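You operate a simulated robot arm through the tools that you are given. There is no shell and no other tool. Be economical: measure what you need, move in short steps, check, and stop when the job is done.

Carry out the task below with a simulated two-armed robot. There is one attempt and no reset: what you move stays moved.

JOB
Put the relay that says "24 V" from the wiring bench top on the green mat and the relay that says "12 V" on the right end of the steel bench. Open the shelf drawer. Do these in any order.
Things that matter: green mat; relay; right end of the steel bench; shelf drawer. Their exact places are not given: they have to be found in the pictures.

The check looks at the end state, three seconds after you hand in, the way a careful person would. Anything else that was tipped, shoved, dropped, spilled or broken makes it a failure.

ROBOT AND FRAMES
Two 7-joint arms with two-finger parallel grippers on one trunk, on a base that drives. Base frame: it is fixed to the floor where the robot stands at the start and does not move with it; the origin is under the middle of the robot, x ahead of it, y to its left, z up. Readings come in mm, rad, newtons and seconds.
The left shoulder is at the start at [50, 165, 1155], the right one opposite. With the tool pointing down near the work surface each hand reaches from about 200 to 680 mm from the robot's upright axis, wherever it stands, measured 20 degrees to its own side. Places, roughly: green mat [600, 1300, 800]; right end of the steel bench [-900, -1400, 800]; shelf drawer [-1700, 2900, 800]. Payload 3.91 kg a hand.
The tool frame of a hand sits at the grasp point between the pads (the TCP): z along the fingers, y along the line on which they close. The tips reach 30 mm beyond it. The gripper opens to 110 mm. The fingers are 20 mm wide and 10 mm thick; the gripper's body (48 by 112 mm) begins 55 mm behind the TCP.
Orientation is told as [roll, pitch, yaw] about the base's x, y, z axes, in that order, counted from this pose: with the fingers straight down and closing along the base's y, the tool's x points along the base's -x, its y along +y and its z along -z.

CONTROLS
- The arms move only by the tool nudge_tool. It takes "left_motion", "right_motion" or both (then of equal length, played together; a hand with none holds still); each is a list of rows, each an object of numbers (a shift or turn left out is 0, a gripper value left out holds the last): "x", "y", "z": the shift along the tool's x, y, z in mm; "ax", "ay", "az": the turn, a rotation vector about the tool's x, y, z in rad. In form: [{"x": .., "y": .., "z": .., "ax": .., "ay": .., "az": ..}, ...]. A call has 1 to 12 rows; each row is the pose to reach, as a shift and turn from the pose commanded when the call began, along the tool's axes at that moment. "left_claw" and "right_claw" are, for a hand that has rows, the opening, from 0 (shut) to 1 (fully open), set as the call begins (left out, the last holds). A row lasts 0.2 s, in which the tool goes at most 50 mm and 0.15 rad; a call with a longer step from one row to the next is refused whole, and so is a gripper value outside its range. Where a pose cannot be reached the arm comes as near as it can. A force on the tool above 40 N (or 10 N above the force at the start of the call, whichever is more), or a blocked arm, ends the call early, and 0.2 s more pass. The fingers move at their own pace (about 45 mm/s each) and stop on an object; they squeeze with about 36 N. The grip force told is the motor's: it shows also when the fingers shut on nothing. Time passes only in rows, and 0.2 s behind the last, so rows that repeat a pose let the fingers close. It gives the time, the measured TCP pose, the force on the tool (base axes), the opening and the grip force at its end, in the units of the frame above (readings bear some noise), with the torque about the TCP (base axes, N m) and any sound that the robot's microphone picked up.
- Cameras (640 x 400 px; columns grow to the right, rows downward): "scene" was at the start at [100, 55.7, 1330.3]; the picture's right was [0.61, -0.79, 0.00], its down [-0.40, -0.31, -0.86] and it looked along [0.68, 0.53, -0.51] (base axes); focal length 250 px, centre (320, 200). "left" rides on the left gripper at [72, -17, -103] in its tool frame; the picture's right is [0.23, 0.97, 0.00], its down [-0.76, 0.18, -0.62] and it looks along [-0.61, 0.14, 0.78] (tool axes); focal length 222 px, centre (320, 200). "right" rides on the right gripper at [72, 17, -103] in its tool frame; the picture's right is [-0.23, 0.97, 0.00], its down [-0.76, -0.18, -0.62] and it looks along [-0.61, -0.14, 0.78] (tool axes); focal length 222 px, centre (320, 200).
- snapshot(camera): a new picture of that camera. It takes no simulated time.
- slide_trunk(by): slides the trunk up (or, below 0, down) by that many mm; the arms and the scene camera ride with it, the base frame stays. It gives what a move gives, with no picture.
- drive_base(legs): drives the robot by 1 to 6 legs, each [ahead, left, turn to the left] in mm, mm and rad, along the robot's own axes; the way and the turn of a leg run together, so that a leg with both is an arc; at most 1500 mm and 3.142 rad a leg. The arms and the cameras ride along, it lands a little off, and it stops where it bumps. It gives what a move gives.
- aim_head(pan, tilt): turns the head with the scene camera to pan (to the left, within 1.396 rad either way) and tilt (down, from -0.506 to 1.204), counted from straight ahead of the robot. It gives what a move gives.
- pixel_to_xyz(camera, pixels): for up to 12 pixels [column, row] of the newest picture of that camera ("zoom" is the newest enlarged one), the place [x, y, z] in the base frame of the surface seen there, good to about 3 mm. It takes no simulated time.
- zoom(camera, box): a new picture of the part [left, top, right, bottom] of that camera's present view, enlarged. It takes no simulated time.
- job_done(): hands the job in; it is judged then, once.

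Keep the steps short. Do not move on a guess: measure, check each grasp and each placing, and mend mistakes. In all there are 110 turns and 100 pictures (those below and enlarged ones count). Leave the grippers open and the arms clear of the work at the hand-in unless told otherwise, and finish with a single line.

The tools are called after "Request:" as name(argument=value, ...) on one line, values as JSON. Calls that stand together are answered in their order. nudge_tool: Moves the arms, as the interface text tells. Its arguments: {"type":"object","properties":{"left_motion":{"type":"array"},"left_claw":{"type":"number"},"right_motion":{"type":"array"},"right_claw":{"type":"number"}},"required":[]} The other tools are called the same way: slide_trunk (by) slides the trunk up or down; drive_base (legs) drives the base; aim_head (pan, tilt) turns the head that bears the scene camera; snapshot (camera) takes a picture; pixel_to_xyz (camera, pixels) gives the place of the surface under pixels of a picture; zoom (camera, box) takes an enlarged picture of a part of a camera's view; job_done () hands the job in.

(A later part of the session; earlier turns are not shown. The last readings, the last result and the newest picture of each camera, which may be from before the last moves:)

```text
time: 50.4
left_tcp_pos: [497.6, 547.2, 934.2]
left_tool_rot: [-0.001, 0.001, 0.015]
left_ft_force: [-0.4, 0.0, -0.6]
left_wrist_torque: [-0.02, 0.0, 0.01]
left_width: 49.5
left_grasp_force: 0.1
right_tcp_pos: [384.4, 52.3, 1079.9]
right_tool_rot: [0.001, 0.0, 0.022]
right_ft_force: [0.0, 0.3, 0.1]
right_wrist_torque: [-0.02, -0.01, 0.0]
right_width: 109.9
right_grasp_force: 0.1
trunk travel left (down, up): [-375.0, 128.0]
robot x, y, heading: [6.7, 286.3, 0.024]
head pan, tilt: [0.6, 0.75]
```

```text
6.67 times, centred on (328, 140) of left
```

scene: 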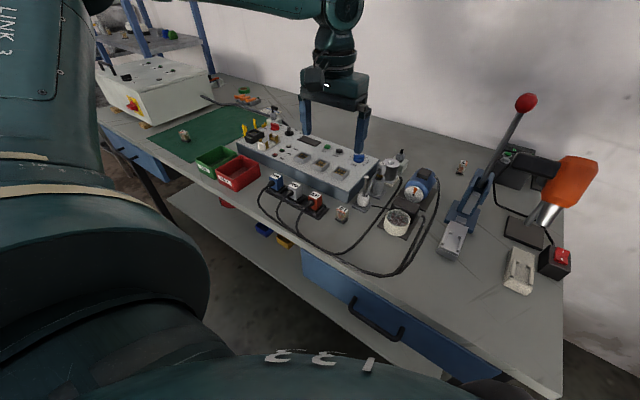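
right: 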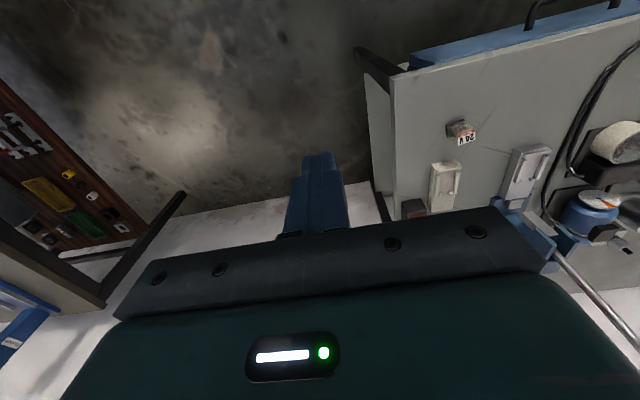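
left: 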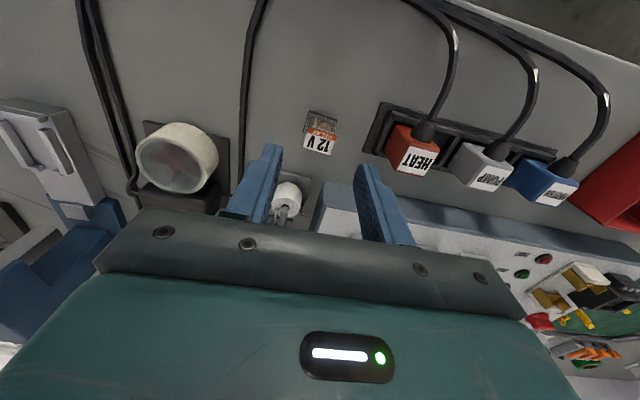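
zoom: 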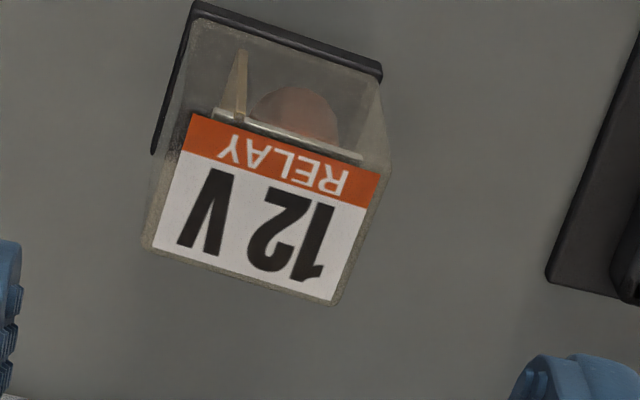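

The relay is centred: label at (320,141), predicted (320,139). Its edge slope shows about -0.09 rad of yaw relative to the hand. I'll turn to match, descend to z≈862, close and lift slowly.

Request:
nudge_tool(left_motion=[{"az": 0.08}, {"z": 25, "az": 0.08}, {"z": 48, "az": 0.08}, {"z": 64, "az": 0.08}, {"z": 72, "az": 0.08}, {"z": 72, "az": 0.08}])

Request:
nudge_tool(left_motion=[{"z": 0}, {"z": 0}, {"z": 0}, {"z": 0}, {"z": 0}, {"z": 0}], left_claw=0)

Request:
nudge_tool(left_motion=[{"z": -5}, {"z": -15}, {"z": -28}, {"z": -45}, {"z": -65}, {"z": -85}, {"z": -105}, {"z": -125}, {"z": -145}, {"z": -170}, {"z": -195}, {"z": -200}])

Request:
snapshot(camera="left")

```text
time: 51.8
left_tcp_pos: [493.1, 550.4, 865.4]
left_tool_rot: [0.0, -0.001, -0.064]
left_ft_force: [-0.8, -0.3, 0.1]
left_wrist_torque: [0.0, -0.01, 0.01]
left_width: 49.4
left_grasp_force: 0.0
left hand out of reach, approached as far as the arm can: row 5, 6
right_tcp_pos: [384.5, 51.3, 1079.6]
right_tool_rot: [0.002, -0.001, 0.022]
right_ft_force: [0.5, -0.3, -0.1]
right_wrist_torque: [-0.01, -0.01, -0.01]
right_width: 110.0
right_grasp_force: 0.0
trunk travel left (down, up): [-375.0, 128.0]
robot x, y, heading: [4.6, 283.8, 0.025]
head pan, tilt: [0.6, 0.75]
```

```text
time: 53.2
left_tcp_pos: [494.6, 550.1, 866.2]
left_tool_rot: [-0.001, 0.0, -0.066]
left_ft_force: [1.1, -0.3, 0.2]
left_wrist_torque: [-0.02, 0.0, -0.03]
left_width: 27.1
left_grasp_force: 36.1
right_tcp_pos: [383.7, 51.7, 1079.5]
right_tool_rot: [-0.001, -0.001, 0.024]
right_ft_force: [0.3, 0.1, 0.4]
right_wrist_torque: [0.0, 0.01, -0.02]
right_width: 109.8
right_grasp_force: 0.0
trunk travel left (down, up): [-375.0, 128.0]
robot x, y, heading: [8.0, 281.5, 0.021]
head pan, tilt: [0.6, 0.75]
```

```text
time: 55.8
left_tcp_pos: [493.6, 549.4, 1067.0]
left_tool_rot: [-0.001, 0.0, -0.064]
left_ft_force: [0.5, -0.5, 0.3]
left_wrist_torque: [0.02, 0.04, 0.01]
left_width: 26.9
left_grasp_force: 36.0
right_tcp_pos: [384.5, 51.9, 1079.6]
right_tool_rot: [0.0, 0.0, 0.022]
right_ft_force: [-0.3, 0.0, -0.1]
right_wrist_torque: [-0.03, -0.03, 0.0]
right_width: 110.1
right_grasp_force: 0.0
trunk travel left (down, up): [-375.0, 128.0]
robot x, y, heading: [7.6, 284.5, 0.025]
head pan, tilt: [0.6, 0.75]
```

```text
67 pictures are left
```

left: 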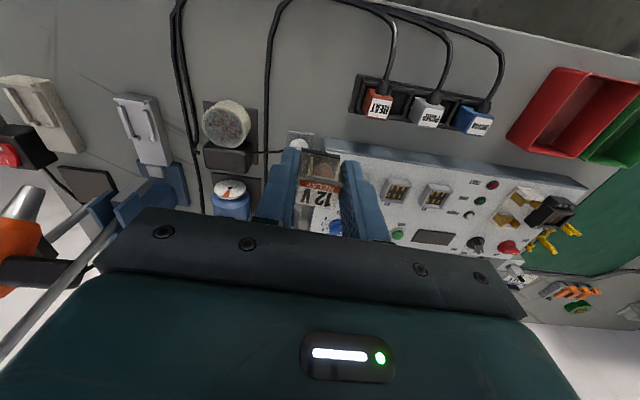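

The 12 V relay is held (27 mm, 36 N, label visible). I'll pull the hand in, back off a little and turn right to look for the steel bench.

Request:
nudge_tool(left_motion=[{"x": 25}, {"x": 55}, {"x": 90, "y": -10}, {"x": 125, "y": -20}, {"x": 150, "y": -30}, {"x": 150, "y": -30}])

Request:
drive_base(legs=[[-120, 0, 0], [0, 0, -1.57]])

Request:
aim_head(pan=-0.5, tilt=0.35)

Request:
snapshot(camera="scene")

```text
time: 57.2
left_tcp_pos: [343.1, 530.5, 1065.3]
left_tool_rot: [0.0, 0.0, -0.065]
left_ft_force: [-0.2, -0.8, -1.2]
left_wrist_torque: [0.02, -0.01, 0.0]
left_width: 26.9
left_grasp_force: 36.0
right_tcp_pos: [384.9, 52.1, 1080.3]
right_tool_rot: [0.002, 0.0, 0.023]
right_ft_force: [-0.6, -0.2, 0.1]
right_wrist_torque: [0.0, 0.04, 0.0]
right_width: 109.9
right_grasp_force: 0.1
trunk travel left (down, up): [-375.0, 128.0]
robot x, y, heading: [4.9, 282.1, 0.026]
head pan, tilt: [0.6, 0.75]
```

```text
time: 62.2
left_tcp_pos: [135.0, -54.9, 1064.2]
left_tool_rot: [0.0, -0.001, -1.634]
left_ft_force: [0.2, 0.9, -1.1]
left_wrist_torque: [0.03, 0.01, -0.01]
left_width: 26.9
left_grasp_force: 36.6
right_tcp_pos: [-342.8, -96.7, 1078.8]
right_tool_rot: [0.001, 0.001, -1.545]
right_ft_force: [0.0, -0.1, 0.0]
right_wrist_torque: [0.0, -0.01, -0.01]
right_width: 109.9
right_grasp_force: 0.0
trunk travel left (down, up): [-375.0, 128.0]
robot x, y, heading: [-116.1, 275.8, -1.547]
head pan, tilt: [0.6, 0.75]
```

```text
time: 63.6
left_tcp_pos: [134.6, -55.8, 1065.7]
left_tool_rot: [0.0, 0.001, -1.635]
left_ft_force: [-0.6, -0.4, -0.4]
left_wrist_torque: [-0.01, -0.01, 0.0]
left_width: 27.0
left_grasp_force: 35.4
right_tcp_pos: [-343.0, -97.7, 1078.8]
right_tool_rot: [0.001, 0.0, -1.548]
right_ft_force: [0.5, 0.7, -0.6]
right_wrist_torque: [-0.03, 0.04, 0.02]
right_width: 110.4
right_grasp_force: 0.0
trunk travel left (down, up): [-375.0, 128.0]
robot x, y, heading: [-111.2, 281.6, -1.546]
head pan, tilt: [-0.499, 0.351]
```

```text
66 pictures are left
```

scene: 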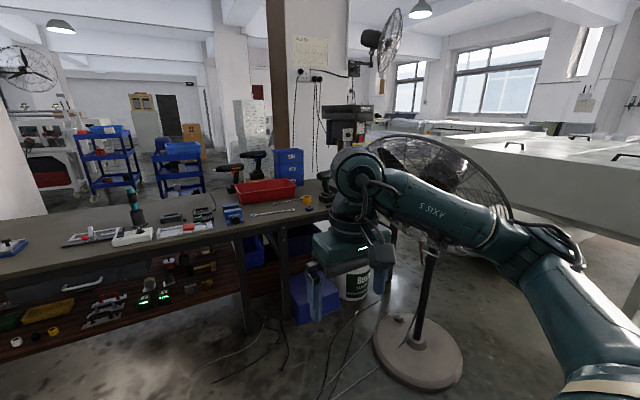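

I see a tool bench ahead and a floor fan to its right. I'll measure where these are.

Request:
pixel_to_xyz(camera="scene", pixels=[[300, 215], [40, 255], [100, 215], [320, 190], [415, 350], [410, 170], [345, 130], [265, 190], [355, 280], [590, 190], [330, 215], [180, 210]])

Request:
aim_head(pan=-1.3, tilt=0.35)

Request:
snapshot(camera="scene")

```text
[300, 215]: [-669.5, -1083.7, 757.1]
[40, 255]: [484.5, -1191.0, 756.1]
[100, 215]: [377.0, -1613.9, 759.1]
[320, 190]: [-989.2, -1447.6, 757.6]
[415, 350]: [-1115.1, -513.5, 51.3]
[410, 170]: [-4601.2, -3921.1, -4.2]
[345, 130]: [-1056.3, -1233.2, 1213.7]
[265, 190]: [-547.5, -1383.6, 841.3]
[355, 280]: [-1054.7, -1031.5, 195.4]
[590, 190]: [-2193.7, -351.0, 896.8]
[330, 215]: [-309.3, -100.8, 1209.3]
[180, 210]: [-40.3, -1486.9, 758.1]
```

```text
time: 64.7
left_tcp_pos: [134.5, -53.6, 1064.5]
left_tool_rot: [-0.001, 0.001, -1.634]
left_ft_force: [1.3, -0.8, -0.7]
left_wrist_torque: [0.0, 0.04, 0.0]
left_width: 27.1
left_grasp_force: 36.0
right_tcp_pos: [-343.1, -96.7, 1079.2]
right_tool_rot: [0.001, 0.0, -1.546]
right_ft_force: [-0.2, -0.5, -0.7]
right_wrist_torque: [0.0, 0.01, 0.01]
right_width: 109.9
right_grasp_force: 0.1
trunk travel left (down, up): [-375.0, 128.0]
robot x, y, heading: [-112.1, 278.3, -1.548]
head pan, tilt: [-1.3, 0.351]
```

```text
65 pictures are left
```

scene: 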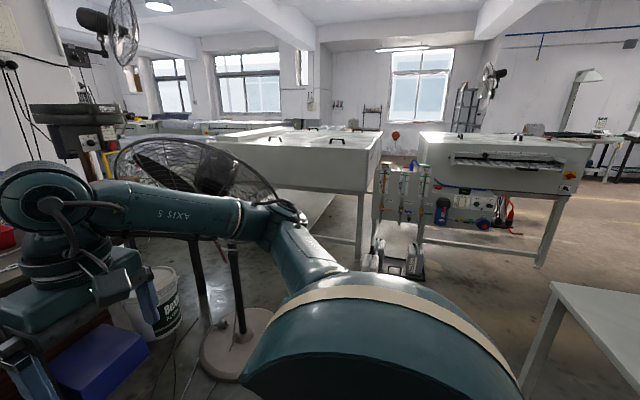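

That tool bench (top z≈757, x from about 500 to -1000) fits "steel bench", with its right end near x≈-900 and the fan at [-1115,-513]. I'll drive nearer, staying clear of the fan, to see the right end.

Request:
drive_base(legs=[[700, 150, 0]])

Request:
aim_head(pan=-0.6, tilt=0.4)

Request:
snapshot(camera="scene")

```text
time: 68.6
left_tcp_pos: [309.0, -745.2, 1064.1]
left_tool_rot: [0.0, 0.0, -1.62]
left_ft_force: [0.4, -0.4, -0.4]
left_wrist_torque: [0.0, -0.02, 0.02]
left_width: 26.9
left_grasp_force: 35.9
right_tcp_pos: [-168.1, -792.7, 1080.4]
right_tool_rot: [0.001, 0.0, -1.537]
right_ft_force: [-0.3, 0.9, 0.2]
right_wrist_torque: [0.03, 0.01, -0.01]
right_width: 109.9
right_grasp_force: 0.0
trunk travel left (down, up): [-375.0, 128.0]
robot x, y, heading: [53.4, -411.6, -1.534]
head pan, tilt: [-1.3, 0.351]
```

```text
time: 69.7
left_tcp_pos: [309.6, -746.3, 1064.5]
left_tool_rot: [0.0, 0.002, -1.622]
left_ft_force: [0.0, -1.0, -0.9]
left_wrist_torque: [0.03, -0.01, 0.02]
left_width: 27.1
left_grasp_force: 35.9
right_tcp_pos: [-168.7, -791.5, 1079.6]
right_tool_rot: [0.0, 0.0, -1.537]
right_ft_force: [0.3, 0.5, 0.9]
right_wrist_torque: [-0.01, 0.01, -0.03]
right_width: 109.9
right_grasp_force: 0.0
trunk travel left (down, up): [-375.0, 128.0]
robot x, y, heading: [57.9, -411.4, -1.537]
head pan, tilt: [-0.6, 0.4]
```

```text
64 pictures are left
```

scene: 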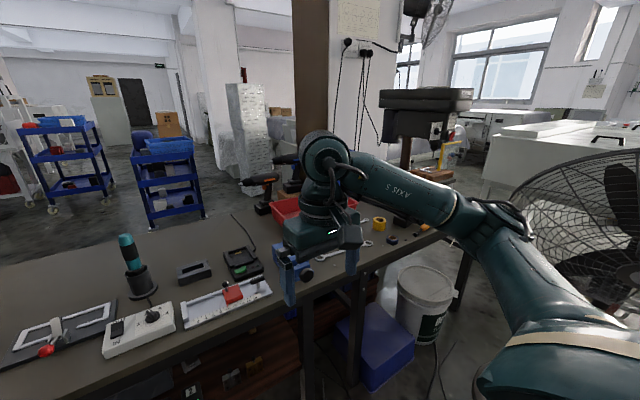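

Request:
zoom(camera="scene", box=[320, 180, 480, 280])

Request:
pixel_to_xyz(camera="scene", pixels=[[379, 222], [365, 240], [400, 245], [425, 237], [440, 225], [400, 215], [430, 215], [413, 120], [590, 200], [405, 150], [425, 285], [620, 170]])

```text
4.00 times, centred on (400, 230) of scene
```

zoom: 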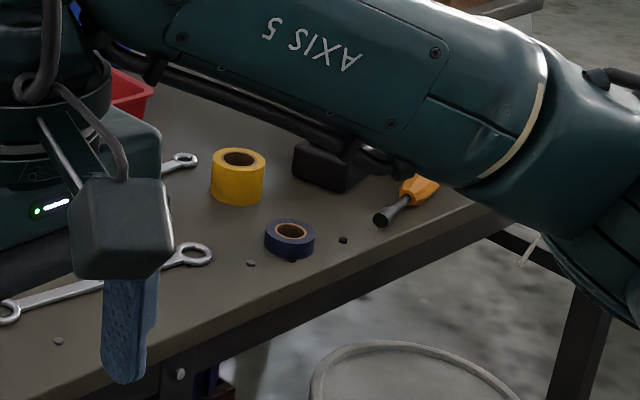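

```text
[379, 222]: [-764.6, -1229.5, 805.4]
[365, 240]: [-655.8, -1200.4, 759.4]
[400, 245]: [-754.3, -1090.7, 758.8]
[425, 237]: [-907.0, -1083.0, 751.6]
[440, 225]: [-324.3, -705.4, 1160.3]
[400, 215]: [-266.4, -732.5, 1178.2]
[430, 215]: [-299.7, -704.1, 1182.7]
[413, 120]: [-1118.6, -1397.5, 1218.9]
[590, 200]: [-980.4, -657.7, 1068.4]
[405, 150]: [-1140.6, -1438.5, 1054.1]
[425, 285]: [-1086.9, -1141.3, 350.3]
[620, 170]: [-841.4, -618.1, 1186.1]
```

The right end holds tape rolls, a black box, a screwdriver and wrenches, and the fan's cage is close by. I'll tuck the right hand inward for a free view and map the fan, bench end and pillar.

Request:
nudge_tool(right_motion=[{"y": 30}, {"y": 60}, {"y": 90}, {"y": 120, "x": 15}, {"y": 150, "x": 30}, {"y": 160, "x": 50}, {"y": 160, "x": 50}])

Request:
aim_head(pan=-0.8, tilt=0.4)

Request:
snapshot(camera="scene")

```text
time: 71.3
left_tcp_pos: [310.0, -746.0, 1065.4]
left_tool_rot: [0.0, 0.0, -1.622]
left_ft_force: [-0.3, 0.5, -0.7]
left_wrist_torque: [0.03, -0.02, 0.02]
left_width: 26.8
left_grasp_force: 36.5
right_tcp_pos: [-8.8, -735.6, 1080.3]
right_tool_rot: [0.001, -0.001, -1.536]
right_ft_force: [0.4, 0.2, -0.6]
right_wrist_torque: [-0.04, -0.02, 0.03]
right_width: 110.1
right_grasp_force: 0.1
trunk travel left (down, up): [-375.0, 128.0]
robot x, y, heading: [56.2, -415.1, -1.535]
head pan, tilt: [-0.6, 0.4]
```

```text
time: 72.0
left_tcp_pos: [309.5, -745.3, 1064.2]
left_tool_rot: [0.001, 0.0, -1.622]
left_ft_force: [0.2, -0.1, 0.3]
left_wrist_torque: [-0.01, 0.0, 0.0]
left_width: 27.0
left_grasp_force: 35.9
right_tcp_pos: [-9.8, -735.5, 1079.9]
right_tool_rot: [0.001, 0.001, -1.536]
right_ft_force: [0.5, 0.9, -0.5]
right_wrist_torque: [0.02, 0.02, 0.02]
right_width: 109.9
right_grasp_force: 0.0
trunk travel left (down, up): [-375.0, 128.0]
robot x, y, heading: [60.1, -409.1, -1.527]
head pan, tilt: [-0.799, 0.4]
```

```text
62 pictures are left
```

scene: 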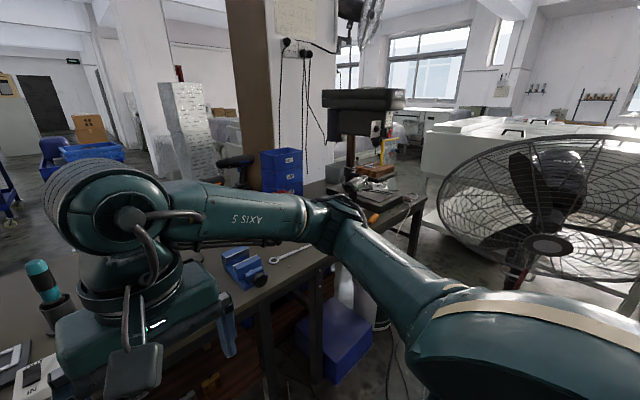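

Request:
pixel_to_xyz(camera="scene", pixels=[[450, 200], [520, 150], [545, 245], [600, 140], [545, 185], [375, 195], [415, 200], [370, 220], [340, 230], [285, 160], [240, 165], [475, 235]])

Request:
zoom(camera="scene", box=[320, 130, 448, 230])

```text
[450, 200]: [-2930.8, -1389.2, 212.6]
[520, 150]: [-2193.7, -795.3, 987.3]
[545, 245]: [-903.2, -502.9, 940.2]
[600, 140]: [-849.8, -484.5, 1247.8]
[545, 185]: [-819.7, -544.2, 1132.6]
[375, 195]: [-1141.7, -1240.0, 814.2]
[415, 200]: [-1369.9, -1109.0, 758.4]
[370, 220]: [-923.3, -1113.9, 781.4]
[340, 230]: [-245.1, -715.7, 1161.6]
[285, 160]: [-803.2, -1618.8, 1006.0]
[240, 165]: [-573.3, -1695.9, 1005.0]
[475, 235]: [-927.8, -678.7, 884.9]
```

```text
4.00 times, centred on (384, 180) of scene
```

zoom: 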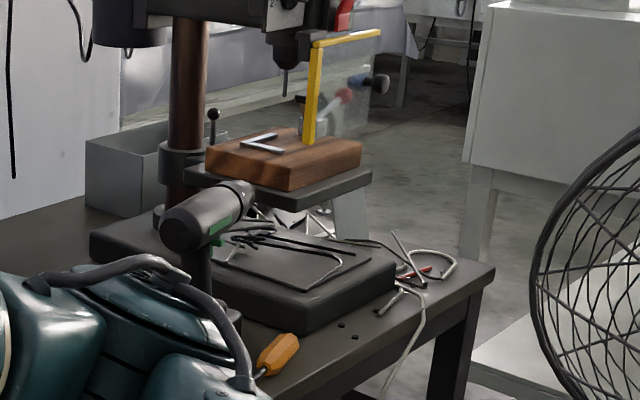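

The bench's right end carries a drill press and clutter, and my arm hides part of it. I'll turn to face it directly, so both arms stay at the sides of the view.

Request:
nudge_tool(right_motion=[{"y": -40}, {"y": -80}, {"y": -120}, {"y": -160}, {"y": -200}, {"y": -200}])

Request:
drive_base(legs=[[0, 0, -0.75]])

Request:
aim_head(pan=0.0, tilt=0.35)

Request:
snapshot(camera="scene")

```text
time: 73.4
left_tcp_pos: [308.8, -744.6, 1065.7]
left_tool_rot: [0.001, 0.001, -1.622]
left_ft_force: [-1.3, -0.6, 0.2]
left_wrist_torque: [0.0, -0.01, 0.01]
left_width: 27.1
left_grasp_force: 35.8
right_tcp_pos: [-209.9, -743.6, 1080.6]
right_tool_rot: [0.0, 0.001, -1.535]
right_ft_force: [-0.1, -0.7, 0.4]
right_wrist_torque: [0.0, -0.01, 0.02]
right_width: 109.9
right_grasp_force: 0.0
trunk travel left (down, up): [-375.0, 128.0]
robot x, y, heading: [58.6, -409.8, -1.537]
head pan, tilt: [-0.799, 0.4]
```

```text
time: 75.8
left_tcp_pos: [15.5, -826.6, 1064.8]
left_tool_rot: [0.0, 0.001, -2.37]
left_ft_force: [-0.1, -0.5, -0.2]
left_wrist_torque: [0.03, 0.01, -0.02]
left_width: 27.0
left_grasp_force: 36.3
right_tcp_pos: [-364.0, -473.4, 1080.9]
right_tool_rot: [-0.001, 0.001, -2.283]
right_ft_force: [-0.7, -0.1, 0.6]
right_wrist_torque: [0.02, 0.0, -0.02]
right_width: 110.0
right_grasp_force: 0.1
trunk travel left (down, up): [-375.0, 128.0]
robot x, y, heading: [61.2, -410.7, -2.285]
head pan, tilt: [-0.799, 0.4]
```

```text
time: 76.9
left_tcp_pos: [16.6, -827.0, 1065.2]
left_tool_rot: [0.0, -0.001, -2.371]
left_ft_force: [0.0, -1.0, -0.1]
left_wrist_torque: [-0.04, 0.02, -0.01]
left_width: 26.9
left_grasp_force: 36.0
right_tcp_pos: [-363.0, -473.5, 1081.5]
right_tool_rot: [0.0, -0.001, -2.282]
right_ft_force: [-0.1, 0.4, 0.0]
right_wrist_torque: [0.02, -0.03, 0.01]
right_width: 109.8
right_grasp_force: 0.1
trunk travel left (down, up): [-375.0, 128.0]
robot x, y, heading: [60.5, -413.7, -2.281]
head pan, tilt: [0.0, 0.351]
```

```text
60 pictures are left
```

scene: 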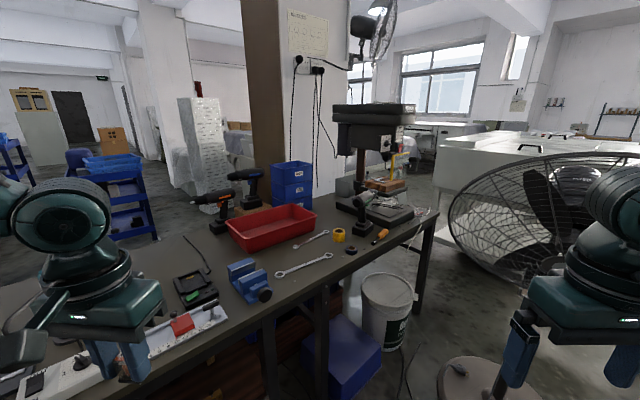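

Now the bench is clear to see. I'll zoom on its right end.

Request:
zoom(camera="scene", box=[280, 170, 440, 280])

Request:
pixel_to_xyz(camera="zoom", pixels=[[240, 265], [285, 315], [400, 280], [180, 220], [330, 330], [230, 370], [410, 245], [590, 175], [110, 410], [340, 255], [500, 265], [310, 225]])

```text
3.64 times, centred on (360, 225) of scene
```

zoom: 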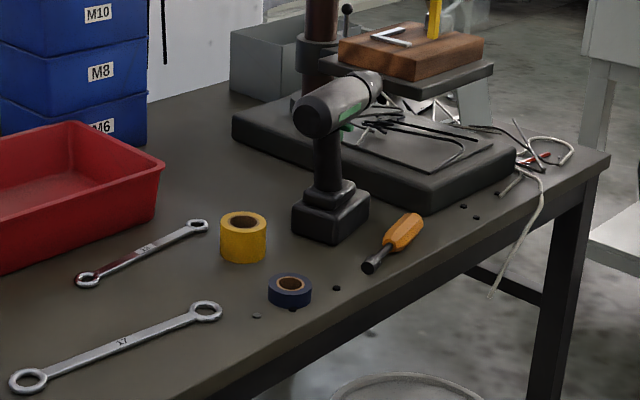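

```text
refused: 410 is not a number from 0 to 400
```

Request:
pixel_to_xyz(camera="zoom", pixels=[[240, 262], [290, 300], [400, 280], [200, 185], [330, 330], [230, 370], [415, 240], [590, 170], [200, 240], [340, 260], [240, 140], [290, 240]])

Request:
aim_head(pan=-0.9, tilt=0.35)

Request:
snapshot(camera="scene")

```text
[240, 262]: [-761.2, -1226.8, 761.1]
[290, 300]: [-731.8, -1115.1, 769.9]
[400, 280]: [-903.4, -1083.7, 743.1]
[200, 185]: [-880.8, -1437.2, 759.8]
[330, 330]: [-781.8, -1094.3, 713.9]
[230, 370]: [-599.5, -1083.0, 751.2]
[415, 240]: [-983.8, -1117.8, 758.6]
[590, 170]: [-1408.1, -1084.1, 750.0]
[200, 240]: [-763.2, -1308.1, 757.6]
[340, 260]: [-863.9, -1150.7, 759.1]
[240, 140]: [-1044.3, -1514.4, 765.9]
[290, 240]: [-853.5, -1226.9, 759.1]
```

```text
time: 78.1
left_tcp_pos: [14.3, -826.1, 1064.6]
left_tool_rot: [0.0, 0.0, -2.37]
left_ft_force: [0.3, -0.4, -0.2]
left_wrist_torque: [-0.02, 0.0, 0.01]
left_width: 27.2
left_grasp_force: 35.7
right_tcp_pos: [-363.7, -472.9, 1080.9]
right_tool_rot: [0.001, 0.0, -2.282]
right_ft_force: [-0.2, 0.1, 0.1]
right_wrist_torque: [0.0, 0.0, -0.02]
right_width: 109.8
right_grasp_force: 0.1
trunk travel left (down, up): [-375.0, 128.0]
robot x, y, heading: [59.0, -413.0, -2.286]
head pan, tilt: [-0.901, 0.351]
```

```text
58 pictures are left
```

scene: 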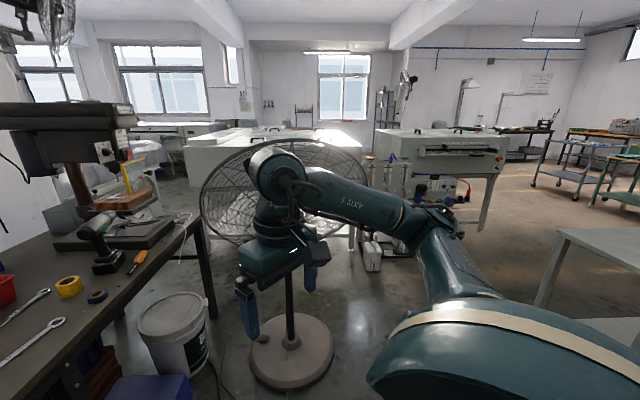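

The open area on the right end is near [-850,-1350], and the fan forbids the left hand there, since its stand would put my right arm in the cage. So I'll hand the relay over to the right hand by setting it down on a free spot of the bench. First I'll look for such a spot and check the base size.

Request:
aim_head(pan=0.25, tilt=0.6)

Request:
snapshot(camera="scene")

Request:
aim_head(pan=0.0, tilt=1.2)

Request:
snapshot(camera="scene")

```text
time: 79.5
left_tcp_pos: [15.5, -827.1, 1064.8]
left_tool_rot: [-0.002, 0.001, -2.37]
left_ft_force: [-0.8, -0.2, -0.2]
left_wrist_torque: [-0.05, 0.01, -0.02]
left_width: 27.0
left_grasp_force: 36.3
right_tcp_pos: [-364.9, -472.4, 1080.8]
right_tool_rot: [0.001, -0.001, -2.283]
right_ft_force: [-0.8, 0.1, -0.8]
right_wrist_torque: [0.0, -0.01, 0.01]
right_width: 110.0
right_grasp_force: 0.0
trunk travel left (down, up): [-375.0, 128.0]
robot x, y, heading: [57.1, -414.7, -2.281]
head pan, tilt: [0.25, 0.6]
```

```text
57 pictures are left
```

scene: 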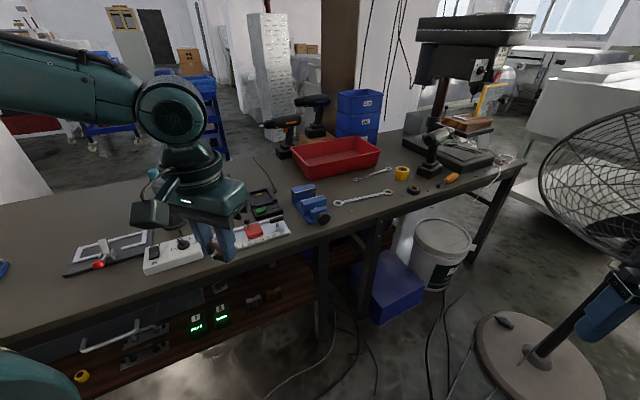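

```text
time: 80.5
left_tcp_pos: [16.1, -827.5, 1064.6]
left_tool_rot: [0.0, 0.0, -2.371]
left_ft_force: [0.6, -0.6, 0.3]
left_wrist_torque: [-0.02, -0.01, -0.02]
left_width: 27.0
left_grasp_force: 36.0
right_tcp_pos: [-363.9, -473.0, 1081.5]
right_tool_rot: [0.001, 0.0, -2.282]
right_ft_force: [0.1, 0.2, -0.3]
right_wrist_torque: [-0.01, 0.0, 0.04]
right_width: 110.0
right_grasp_force: 0.2
trunk travel left (down, up): [-375.0, 128.0]
robot x, y, heading: [61.6, -412.0, -2.28]
head pan, tilt: [0.0, 1.201]
```

```text
56 pictures are left
```

scene: 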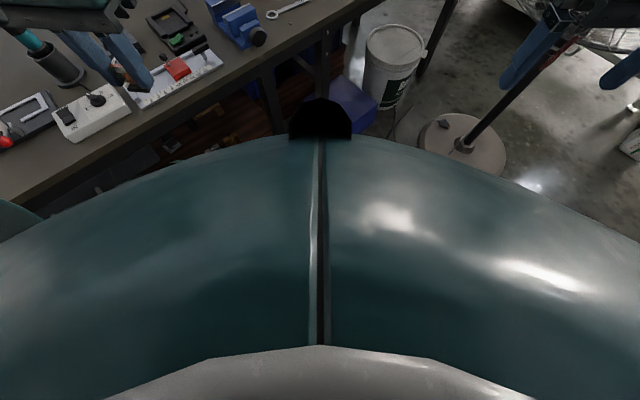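

The torso is wide, so I'll keep the axis at least 320 mm from the bench edge. I'll turn back to face the bench squarely and look for a clear set-down spot.

Request:
drive_base(legs=[[0, 0, 0.71]])

Request:
aim_head(pan=0.0, tilt=0.55)

Request:
snapshot(camera="scene")

```text
time: 82.8
left_tcp_pos: [295.9, -754.6, 1064.4]
left_tool_rot: [0.0, 0.0, -1.661]
left_ft_force: [-1.6, 0.1, -0.1]
left_wrist_torque: [-0.02, -0.01, 0.02]
left_width: 27.0
left_grasp_force: 35.9
right_tcp_pos: [-223.0, -732.8, 1080.8]
right_tool_rot: [-0.001, 0.001, -1.574]
right_ft_force: [-0.6, -0.3, 0.3]
right_wrist_torque: [-0.01, -0.01, 0.03]
right_width: 109.9
right_grasp_force: 0.0
trunk travel left (down, up): [-375.0, 128.0]
robot x, y, heading: [58.4, -410.5, -1.573]
head pan, tilt: [0.0, 1.201]
```

```text
time: 83.8
left_tcp_pos: [295.1, -754.9, 1065.4]
left_tool_rot: [0.0, 0.0, -1.661]
left_ft_force: [0.6, -0.3, -0.4]
left_wrist_torque: [0.01, 0.01, -0.01]
left_width: 26.9
left_grasp_force: 36.2
right_tcp_pos: [-222.8, -733.2, 1081.2]
right_tool_rot: [-0.002, 0.0, -1.575]
right_ft_force: [-0.4, 0.3, -0.2]
right_wrist_torque: [0.0, 0.0, -0.02]
right_width: 109.8
right_grasp_force: 0.0
trunk travel left (down, up): [-375.0, 128.0]
robot x, y, heading: [59.6, -414.2, -1.579]
head pan, tilt: [0.0, 0.55]
```

```text
55 pictures are left
```

scene: 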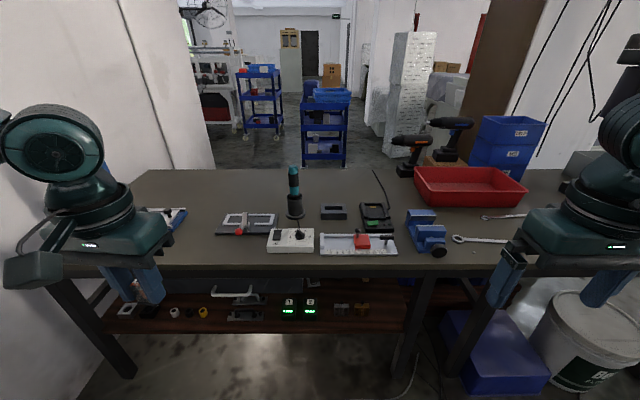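

Request:
pixel_to_xyz(camera="scene", pixels=[[195, 248], [200, 225], [215, 190], [140, 172], [85, 270], [175, 215], [230, 235], [220, 228], [404, 240], [300, 268]])

Request:
zoom(camera="scene", box=[120, 160, 280, 270])

```text
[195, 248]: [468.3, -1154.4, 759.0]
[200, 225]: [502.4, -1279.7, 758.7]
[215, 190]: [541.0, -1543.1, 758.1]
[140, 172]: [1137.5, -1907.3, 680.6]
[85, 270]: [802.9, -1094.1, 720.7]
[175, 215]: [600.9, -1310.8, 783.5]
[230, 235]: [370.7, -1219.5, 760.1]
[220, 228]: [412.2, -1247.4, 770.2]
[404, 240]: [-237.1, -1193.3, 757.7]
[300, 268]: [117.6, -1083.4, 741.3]
```

```text
3.64 times, centred on (200, 215) of scene
```

zoom: 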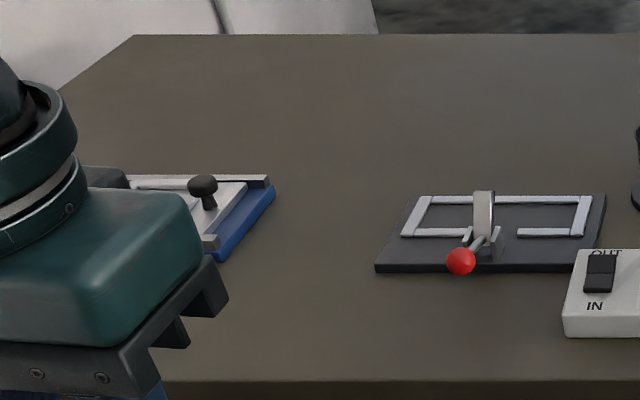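

The spot near [480,-1170] is clear for 100 mm around. For the later right-hand pick the robot would stand further left, so I'll check how far the white wall is.

Request:
pixel_to_xyz(camera="scene", pixels=[[60, 60], [180, 130], [130, 110], [20, 350], [100, 390], [30, 240], [90, 20]])

Request:
aim_head(pan=1.0, tilt=0.4)

Request:
snapshot(camera="scene")

```text
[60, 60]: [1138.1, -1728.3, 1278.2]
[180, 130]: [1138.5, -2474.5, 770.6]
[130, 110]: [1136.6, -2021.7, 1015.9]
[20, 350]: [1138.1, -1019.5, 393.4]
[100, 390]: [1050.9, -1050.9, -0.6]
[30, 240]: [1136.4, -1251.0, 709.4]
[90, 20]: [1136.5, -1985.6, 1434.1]
```

```text
time: 85.1
left_tcp_pos: [296.2, -755.0, 1065.3]
left_tool_rot: [0.001, -0.001, -1.664]
left_ft_force: [0.2, 0.2, -0.2]
left_wrist_torque: [0.0, 0.03, -0.01]
left_width: 27.1
left_grasp_force: 35.5
right_tcp_pos: [-223.4, -733.2, 1080.6]
right_tool_rot: [0.0, 0.001, -1.573]
right_ft_force: [0.7, 0.1, -0.9]
right_wrist_torque: [0.0, -0.03, 0.0]
right_width: 109.7
right_grasp_force: 0.1
trunk travel left (down, up): [-375.0, 128.0]
robot x, y, heading: [62.4, -410.8, -1.572]
head pan, tilt: [1.0, 0.4]
```

```text
53 pictures are left
```

scene: 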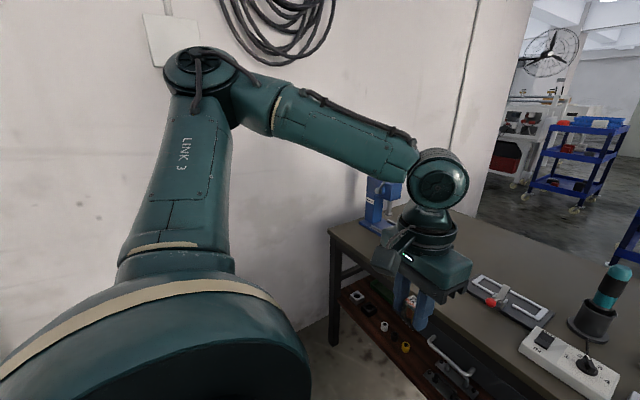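

The wall is at x≈1138. I can later pick with the right hand from about (506,-640), turned toward the left end, which keeps the left arm clear. Now I'll drive to set down: 300 ahead and 140 left.

Request:
drive_base(legs=[[300, 140, 0]])

Request:
nudge_tool(left_motion=[{"x": -30}, {"x": -60}, {"x": -85}, {"x": -85, "z": 40}, {"x": -85, "z": 80}, {"x": -85, "z": 120}, {"x": -85, "z": 160}, {"x": -85, "z": 200}, {"x": -85, "z": 230}, {"x": -85, "z": 230}])

Request:
snapshot(camera="left")

```text
time: 87.2
left_tcp_pos: [436.8, -1054.9, 1063.7]
left_tool_rot: [0.001, 0.0, -1.662]
left_ft_force: [0.2, -0.1, 0.5]
left_wrist_torque: [0.01, 0.0, -0.01]
left_width: 27.0
left_grasp_force: 35.6
right_tcp_pos: [-83.7, -1033.9, 1080.9]
right_tool_rot: [0.0, 0.0, -1.572]
right_ft_force: [1.0, -0.7, 0.0]
right_wrist_torque: [0.0, -0.01, -0.02]
right_width: 110.0
right_grasp_force: 0.0
trunk travel left (down, up): [-375.0, 128.0]
robot x, y, heading: [194.5, -713.1, -1.572]
head pan, tilt: [1.0, 0.4]
```

```text
time: 89.5
left_tcp_pos: [428.6, -1140.7, 835.1]
left_tool_rot: [-0.001, 0.0, -1.661]
left_ft_force: [-0.7, 0.9, -1.0]
left_wrist_torque: [-0.03, 0.01, 0.0]
left_width: 27.1
left_grasp_force: 35.9
right_tcp_pos: [-82.2, -1032.7, 1080.8]
right_tool_rot: [-0.001, 0.0, -1.573]
right_ft_force: [0.8, -0.6, -0.1]
right_wrist_torque: [0.02, 0.04, -0.02]
right_width: 109.8
right_grasp_force: 0.1
trunk travel left (down, up): [-375.0, 128.0]
robot x, y, heading: [202.1, -711.2, -1.573]
head pan, tilt: [1.0, 0.4]
```

```text
52 pictures are left
```

left: 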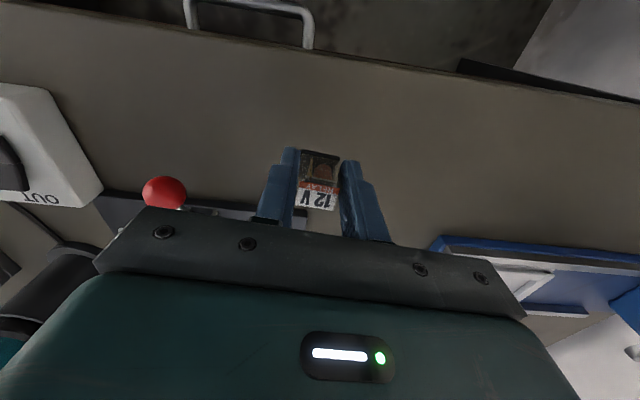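

The relay is over a clear area. I'll shift 50 mm left, away from the red-knobbed fixture, lower to z≈805 (contact height), release, and rise.

Request:
nudge_tool(left_motion=[{"y": 25}, {"y": 50}, {"y": 50, "z": 15}, {"y": 50, "z": 24}, {"y": 50, "z": 28}, {"y": 50, "z": 30}, {"y": 50, "z": 30}])

Request:
nudge_tool(left_motion=[{"z": 0}, {"z": 0}, {"z": 0}, {"z": 0}, {"z": 0}], left_claw=0.7)

Request:
nudge_tool(left_motion=[{"z": -15}, {"z": -40}, {"z": -80}, {"z": -120}, {"z": -160}, {"z": -200}, {"z": -240}])

Request:
snapshot(camera="left")

```text
time: 91.0
left_tcp_pos: [478.8, -1143.5, 806.5]
left_tool_rot: [0.001, -0.002, -1.661]
left_ft_force: [0.5, 0.1, 1.1]
left_wrist_torque: [-0.06, -0.01, -0.02]
left_width: 26.9
left_grasp_force: 36.2
right_tcp_pos: [-83.9, -1034.5, 1081.4]
right_tool_rot: [-0.002, -0.001, -1.572]
right_ft_force: [0.3, 0.2, 0.4]
right_wrist_torque: [0.03, 0.01, -0.01]
right_width: 110.1
right_grasp_force: 0.0
trunk travel left (down, up): [-375.0, 128.0]
robot x, y, heading: [197.0, -712.2, -1.573]
head pan, tilt: [1.0, 0.4]
```

```text
time: 92.2
left_tcp_pos: [479.0, -1142.1, 806.5]
left_tool_rot: [-0.002, -0.002, -1.66]
left_ft_force: [0.2, -0.2, 0.2]
left_wrist_torque: [0.01, -0.01, 0.0]
left_width: 77.2
left_grasp_force: 0.0
right_tcp_pos: [-84.0, -1034.8, 1080.7]
right_tool_rot: [-0.001, 0.0, -1.572]
right_ft_force: [-0.2, 0.4, -0.5]
right_wrist_torque: [-0.01, -0.01, -0.01]
right_width: 110.0
right_grasp_force: 0.1
trunk travel left (down, up): [-375.0, 128.0]
robot x, y, heading: [194.2, -714.6, -1.577]
head pan, tilt: [1.0, 0.4]
```

```text
time: 93.8
left_tcp_pos: [479.0, -1142.6, 1045.9]
left_tool_rot: [0.002, 0.0, -1.661]
left_ft_force: [-0.1, 0.5, -0.3]
left_wrist_torque: [-0.03, -0.03, -0.01]
left_width: 76.9
left_grasp_force: 0.1
right_tcp_pos: [-83.6, -1032.7, 1080.8]
right_tool_rot: [-0.001, 0.002, -1.572]
right_ft_force: [-0.2, 0.8, -0.4]
right_wrist_torque: [0.03, 0.01, 0.01]
right_width: 110.2
right_grasp_force: 0.1
trunk travel left (down, up): [-375.0, 128.0]
robot x, y, heading: [195.8, -712.0, -1.575]
head pan, tilt: [1.0, 0.4]
```

```text
51 pictures are left
```

left: 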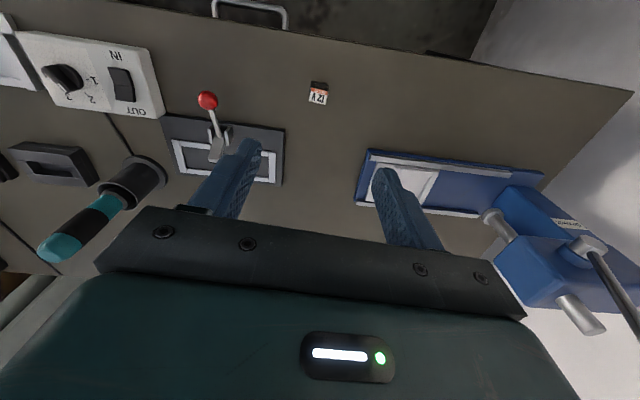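

The 12 V relay stands upright at [479,-1143]. I'll pull the left hand in and drive so the right hand can pick it: 92 back, 297 left, turn 0.475.

Request:
nudge_tool(left_motion=[{"x": 35, "y": -20}, {"x": 70, "y": -40}, {"x": 105, "y": -60}, {"x": 140, "y": -80}, {"x": 150, "y": -80, "z": -20}, {"x": 150, "y": -80, "z": -20}])

Request:
drive_base(legs=[[-92, 0, 0], [0, 297, 0], [0, 0, 0.475]])

Request:
snapshot(camera="right")

```text
time: 95.2
left_tcp_pos: [413.0, -988.5, 1065.4]
left_tool_rot: [-0.001, 0.001, -1.658]
left_ft_force: [-0.6, -0.7, 0.0]
left_wrist_torque: [0.0, -0.01, 0.05]
left_width: 76.9
left_grasp_force: 0.0
right_tcp_pos: [-82.9, -1034.3, 1080.0]
right_tool_rot: [-0.001, -0.001, -1.573]
right_ft_force: [0.4, -0.4, -1.0]
right_wrist_torque: [0.0, -0.01, 0.01]
right_width: 109.8
right_grasp_force: 0.1
trunk travel left (down, up): [-375.0, 128.0]
robot x, y, heading: [198.2, -712.2, -1.571]
head pan, tilt: [1.0, 0.4]
```

```text
time: 100.6
left_tcp_pos: [816.8, -764.0, 1064.0]
left_tool_rot: [0.0, 0.001, -1.178]
left_ft_force: [0.1, 0.9, -0.5]
left_wrist_torque: [-0.01, 0.02, -0.03]
left_width: 77.0
left_grasp_force: 0.1
right_tcp_pos: [399.9, -1033.0, 1080.6]
right_tool_rot: [0.002, 0.002, -1.091]
right_ft_force: [-1.2, 0.1, 0.8]
right_wrist_torque: [0.0, 0.0, -0.01]
right_width: 109.9
right_grasp_force: 0.1
trunk travel left (down, up): [-375.0, 128.0]
robot x, y, heading: [502.3, -619.6, -1.092]
head pan, tilt: [1.0, 0.4]
```

```text
50 pictures are left
```

right: 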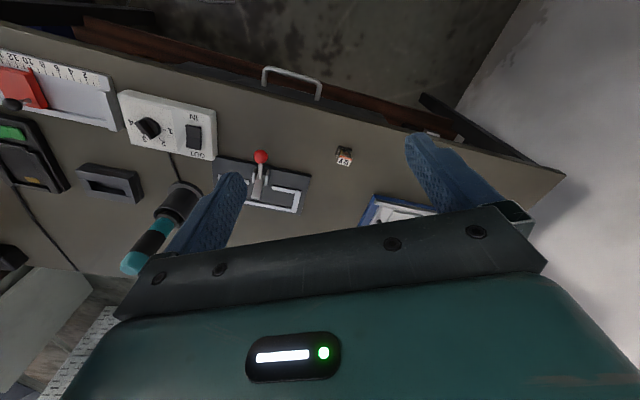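

Request:
pixel_to_xyz(camera="right", pixels=[[344, 158], [343, 162], [345, 150]])

Request:
nudge_tool(right_motion=[{"x": -40, "y": 5, "az": 0.1}, {"x": -80, "y": 12, "az": 0.22}, {"x": -120, "y": 18, "az": 0.34}, {"x": -134, "y": 19, "az": 0.46}, {"x": -134, "y": 19, "az": 0.57}, {"x": -134, "y": 19, "z": 45, "az": 0.57}, {"x": -134, "y": 19, "z": 90, "az": 0.57}, {"x": -134, "y": 19, "z": 135, "az": 0.57}, {"x": -134, "y": 19, "z": 180, "az": 0.57}, {"x": -134, "y": 19, "z": 205, "az": 0.57}, {"x": -134, "y": 19, "z": 205, "az": 0.57}], right_claw=0.7)

Request:
snapshot(camera="right")

Request:
zoom(camera="right", box=[272, 100, 368, 160])

```text
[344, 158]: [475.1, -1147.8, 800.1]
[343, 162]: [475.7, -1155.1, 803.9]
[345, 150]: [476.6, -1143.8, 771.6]
```

```text
time: 103.0
left_tcp_pos: [815.9, -763.0, 1064.7]
left_tool_rot: [0.001, 0.001, -1.178]
left_ft_force: [0.6, -0.6, -0.1]
left_wrist_torque: [0.0, -0.01, -0.04]
left_width: 76.9
left_grasp_force: 0.1
right_tcp_pos: [478.3, -1143.3, 874.7]
right_tool_rot: [0.001, 0.0, -1.663]
right_ft_force: [1.2, 1.3, 0.5]
right_wrist_torque: [-0.02, 0.0, -0.02]
right_width: 76.9
right_grasp_force: 0.0
trunk travel left (down, up): [-375.0, 128.0]
robot x, y, heading: [501.7, -618.1, -1.09]
head pan, tilt: [1.0, 0.4]
```

```text
49 pictures are left
```

right: 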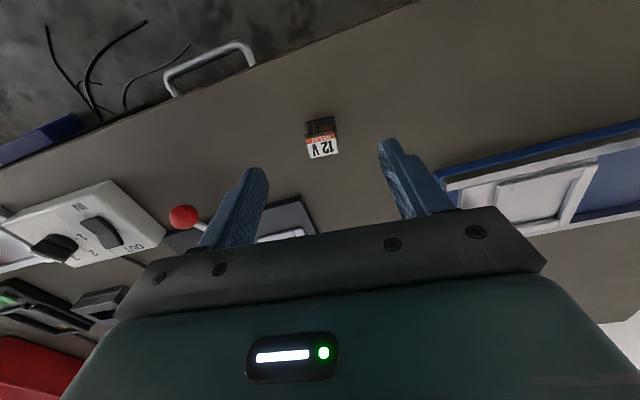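

```text
6.67 times, centred on (320, 130) of right
```

zoom: 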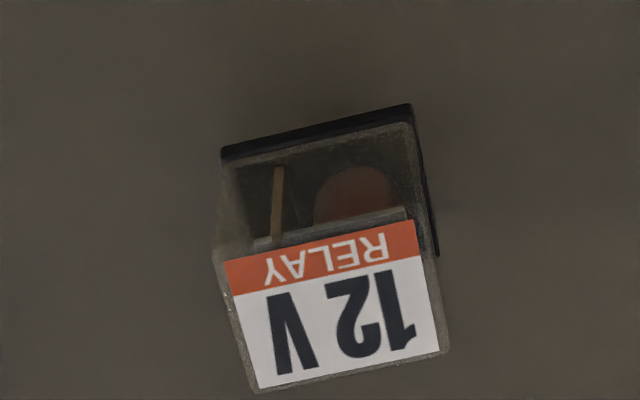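

The 12 V relay is aligned in yaw and sits about 5 mm ahead and 2 mm left of the hand's centre. I'll correct that, descend to z≈803, close and lift slowly.

Request:
nudge_tool(right_motion=[{"x": -5, "y": 2}, {"x": -5, "y": 2, "z": 25}, {"x": -5, "y": 2, "z": 48}, {"x": -5, "y": 2, "z": 64}, {"x": -5, "y": 2, "z": 72}, {"x": -5, "y": 2, "z": 72}])

Request:
nudge_tool(right_motion=[{"z": 0}, {"z": 0}, {"z": 0}, {"z": 0}, {"z": 0}, {"z": 0}], right_claw=0)

Request:
nudge_tool(right_motion=[{"z": -5}, {"z": -15}, {"z": -30}, {"z": -50}, {"z": -75}, {"z": -100}, {"z": -125}, {"z": -150}, {"z": -180}, {"z": -210}, {"z": -240}, {"z": -265}])

Request:
snapshot(camera="right")

```text
time: 104.4
left_tcp_pos: [816.7, -763.7, 1063.2]
left_tool_rot: [0.001, 0.001, -1.179]
left_ft_force: [-0.2, 0.1, 0.4]
left_wrist_torque: [0.02, 0.0, 0.01]
left_width: 76.8
left_grasp_force: 0.1
right_tcp_pos: [478.4, -1149.2, 802.4]
right_tool_rot: [-0.003, 0.0, -1.661]
right_ft_force: [0.5, 0.6, -0.4]
right_wrist_torque: [0.02, 0.0, 0.01]
right_width: 77.1
right_grasp_force: 0.1
trunk travel left (down, up): [-375.0, 128.0]
robot x, y, heading: [502.7, -620.5, -1.092]
head pan, tilt: [1.0, 0.4]
```

```text
time: 105.8
left_tcp_pos: [816.6, -762.9, 1064.1]
left_tool_rot: [0.0, -0.001, -1.177]
left_ft_force: [0.5, -0.1, 0.4]
left_wrist_torque: [-0.02, 0.02, 0.02]
left_width: 76.9
left_grasp_force: 0.2
right_tcp_pos: [479.7, -1148.9, 803.8]
right_tool_rot: [0.001, 0.0, -1.663]
right_ft_force: [-0.1, -0.4, -0.6]
right_wrist_torque: [-0.02, 0.0, 0.0]
right_width: 26.9
right_grasp_force: 36.2
trunk travel left (down, up): [-375.0, 128.0]
robot x, y, heading: [502.0, -619.6, -1.092]
head pan, tilt: [1.0, 0.4]
```

```text
time: 108.4
left_tcp_pos: [816.4, -763.3, 1063.6]
left_tool_rot: [0.0, 0.001, -1.178]
left_ft_force: [-0.1, -0.4, 0.3]
left_wrist_torque: [0.02, -0.01, -0.01]
left_width: 76.9
left_grasp_force: 0.2
right_tcp_pos: [477.2, -1149.0, 1070.2]
right_tool_rot: [-0.001, 0.001, -1.663]
right_ft_force: [0.1, 0.4, -0.3]
right_wrist_torque: [0.01, -0.02, -0.01]
right_width: 27.0
right_grasp_force: 36.3
trunk travel left (down, up): [-375.0, 128.0]
robot x, y, heading: [494.8, -618.5, -1.089]
head pan, tilt: [1.0, 0.4]
```

```text
47 pictures are left
```

right: 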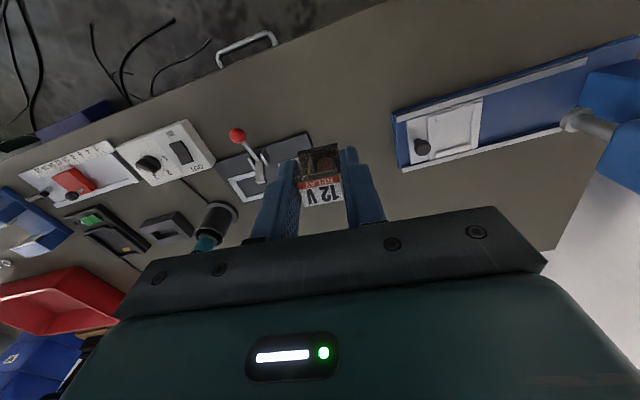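

The right hand now holds the 12 V relay firmly. I'll pull it in, turn square to the bench, and drive along it to x≈-250, still far from the fan, to look again.

Request:
nudge_tool(right_motion=[{"x": 30}, {"x": 60}, {"x": 90}, {"x": 110}, {"x": 110}])

Request:
drive_base(legs=[[0, 0, -0.485], [0, -740, 0]])

Request:
aim_head(pan=-0.9, tilt=0.45)

Request:
snapshot(camera="scene")

```text
time: 109.6
left_tcp_pos: [816.3, -762.4, 1064.8]
left_tool_rot: [-0.002, 0.0, -1.178]
left_ft_force: [-0.5, 0.3, -0.4]
left_wrist_torque: [0.03, 0.0, 0.02]
left_width: 76.8
left_grasp_force: 0.1
right_tcp_pos: [489.9, -1039.2, 1069.0]
right_tool_rot: [0.0, 0.0, -1.661]
right_ft_force: [-0.6, 0.5, 0.0]
right_wrist_torque: [0.01, -0.01, 0.01]
right_width: 27.1
right_grasp_force: 36.5
trunk travel left (down, up): [-375.0, 128.0]
robot x, y, heading: [498.4, -617.0, -1.091]
head pan, tilt: [1.0, 0.4]
```

```text
time: 117.8
left_tcp_pos: [-21.3, -888.3, 1065.5]
left_tool_rot: [0.001, 0.0, -1.67]
left_ft_force: [-0.3, 0.1, 1.3]
left_wrist_torque: [0.01, 0.03, -0.01]
left_width: 76.8
left_grasp_force: 0.0
right_tcp_pos: [-439.9, -978.5, 1069.4]
right_tool_rot: [0.001, 0.001, -2.151]
right_ft_force: [0.7, -0.1, -0.2]
right_wrist_torque: [-0.01, 0.01, 0.02]
right_width: 26.9
right_grasp_force: 35.7
trunk travel left (down, up): [-375.0, 128.0]
robot x, y, heading: [-237.1, -613.5, -1.585]
head pan, tilt: [1.0, 0.4]
```

```text
time: 119.7
left_tcp_pos: [-23.0, -889.2, 1063.7]
left_tool_rot: [0.0, 0.0, -1.671]
left_ft_force: [-0.1, -0.6, 0.1]
left_wrist_torque: [0.0, 0.01, 0.0]
left_width: 77.0
left_grasp_force: 0.0
right_tcp_pos: [-439.6, -978.0, 1069.4]
right_tool_rot: [0.0, -0.002, -2.152]
right_ft_force: [0.1, 0.0, -0.7]
right_wrist_torque: [-0.03, 0.0, 0.02]
right_width: 26.8
right_grasp_force: 35.7
trunk travel left (down, up): [-375.0, 128.0]
robot x, y, heading: [-234.9, -612.2, -1.583]
head pan, tilt: [-0.901, 0.45]
```

```text
46 pictures are left
```

scene: 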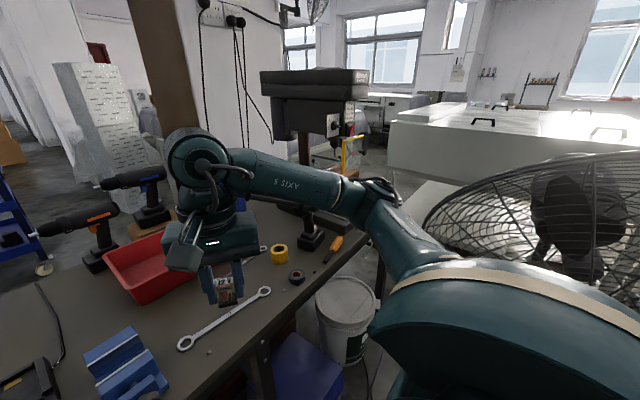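

I'll measure my right elbow and the fan's nearest rim.

Request:
pixel_to_xyz(camera="scene", pixels=[[380, 190], [395, 220], [350, 195], [430, 223], [440, 240], [600, 157], [560, 250], [500, 185], [620, 210], [310, 235], [320, 115], [270, 90]])

```text
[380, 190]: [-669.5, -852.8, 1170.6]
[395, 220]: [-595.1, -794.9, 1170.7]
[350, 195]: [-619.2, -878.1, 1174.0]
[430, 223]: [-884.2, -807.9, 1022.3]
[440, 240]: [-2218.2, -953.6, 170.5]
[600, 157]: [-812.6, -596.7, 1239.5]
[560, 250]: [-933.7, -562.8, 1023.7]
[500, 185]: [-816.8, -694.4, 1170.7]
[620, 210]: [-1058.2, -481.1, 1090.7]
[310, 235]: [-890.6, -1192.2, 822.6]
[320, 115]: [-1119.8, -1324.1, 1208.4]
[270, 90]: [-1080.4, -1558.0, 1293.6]
```

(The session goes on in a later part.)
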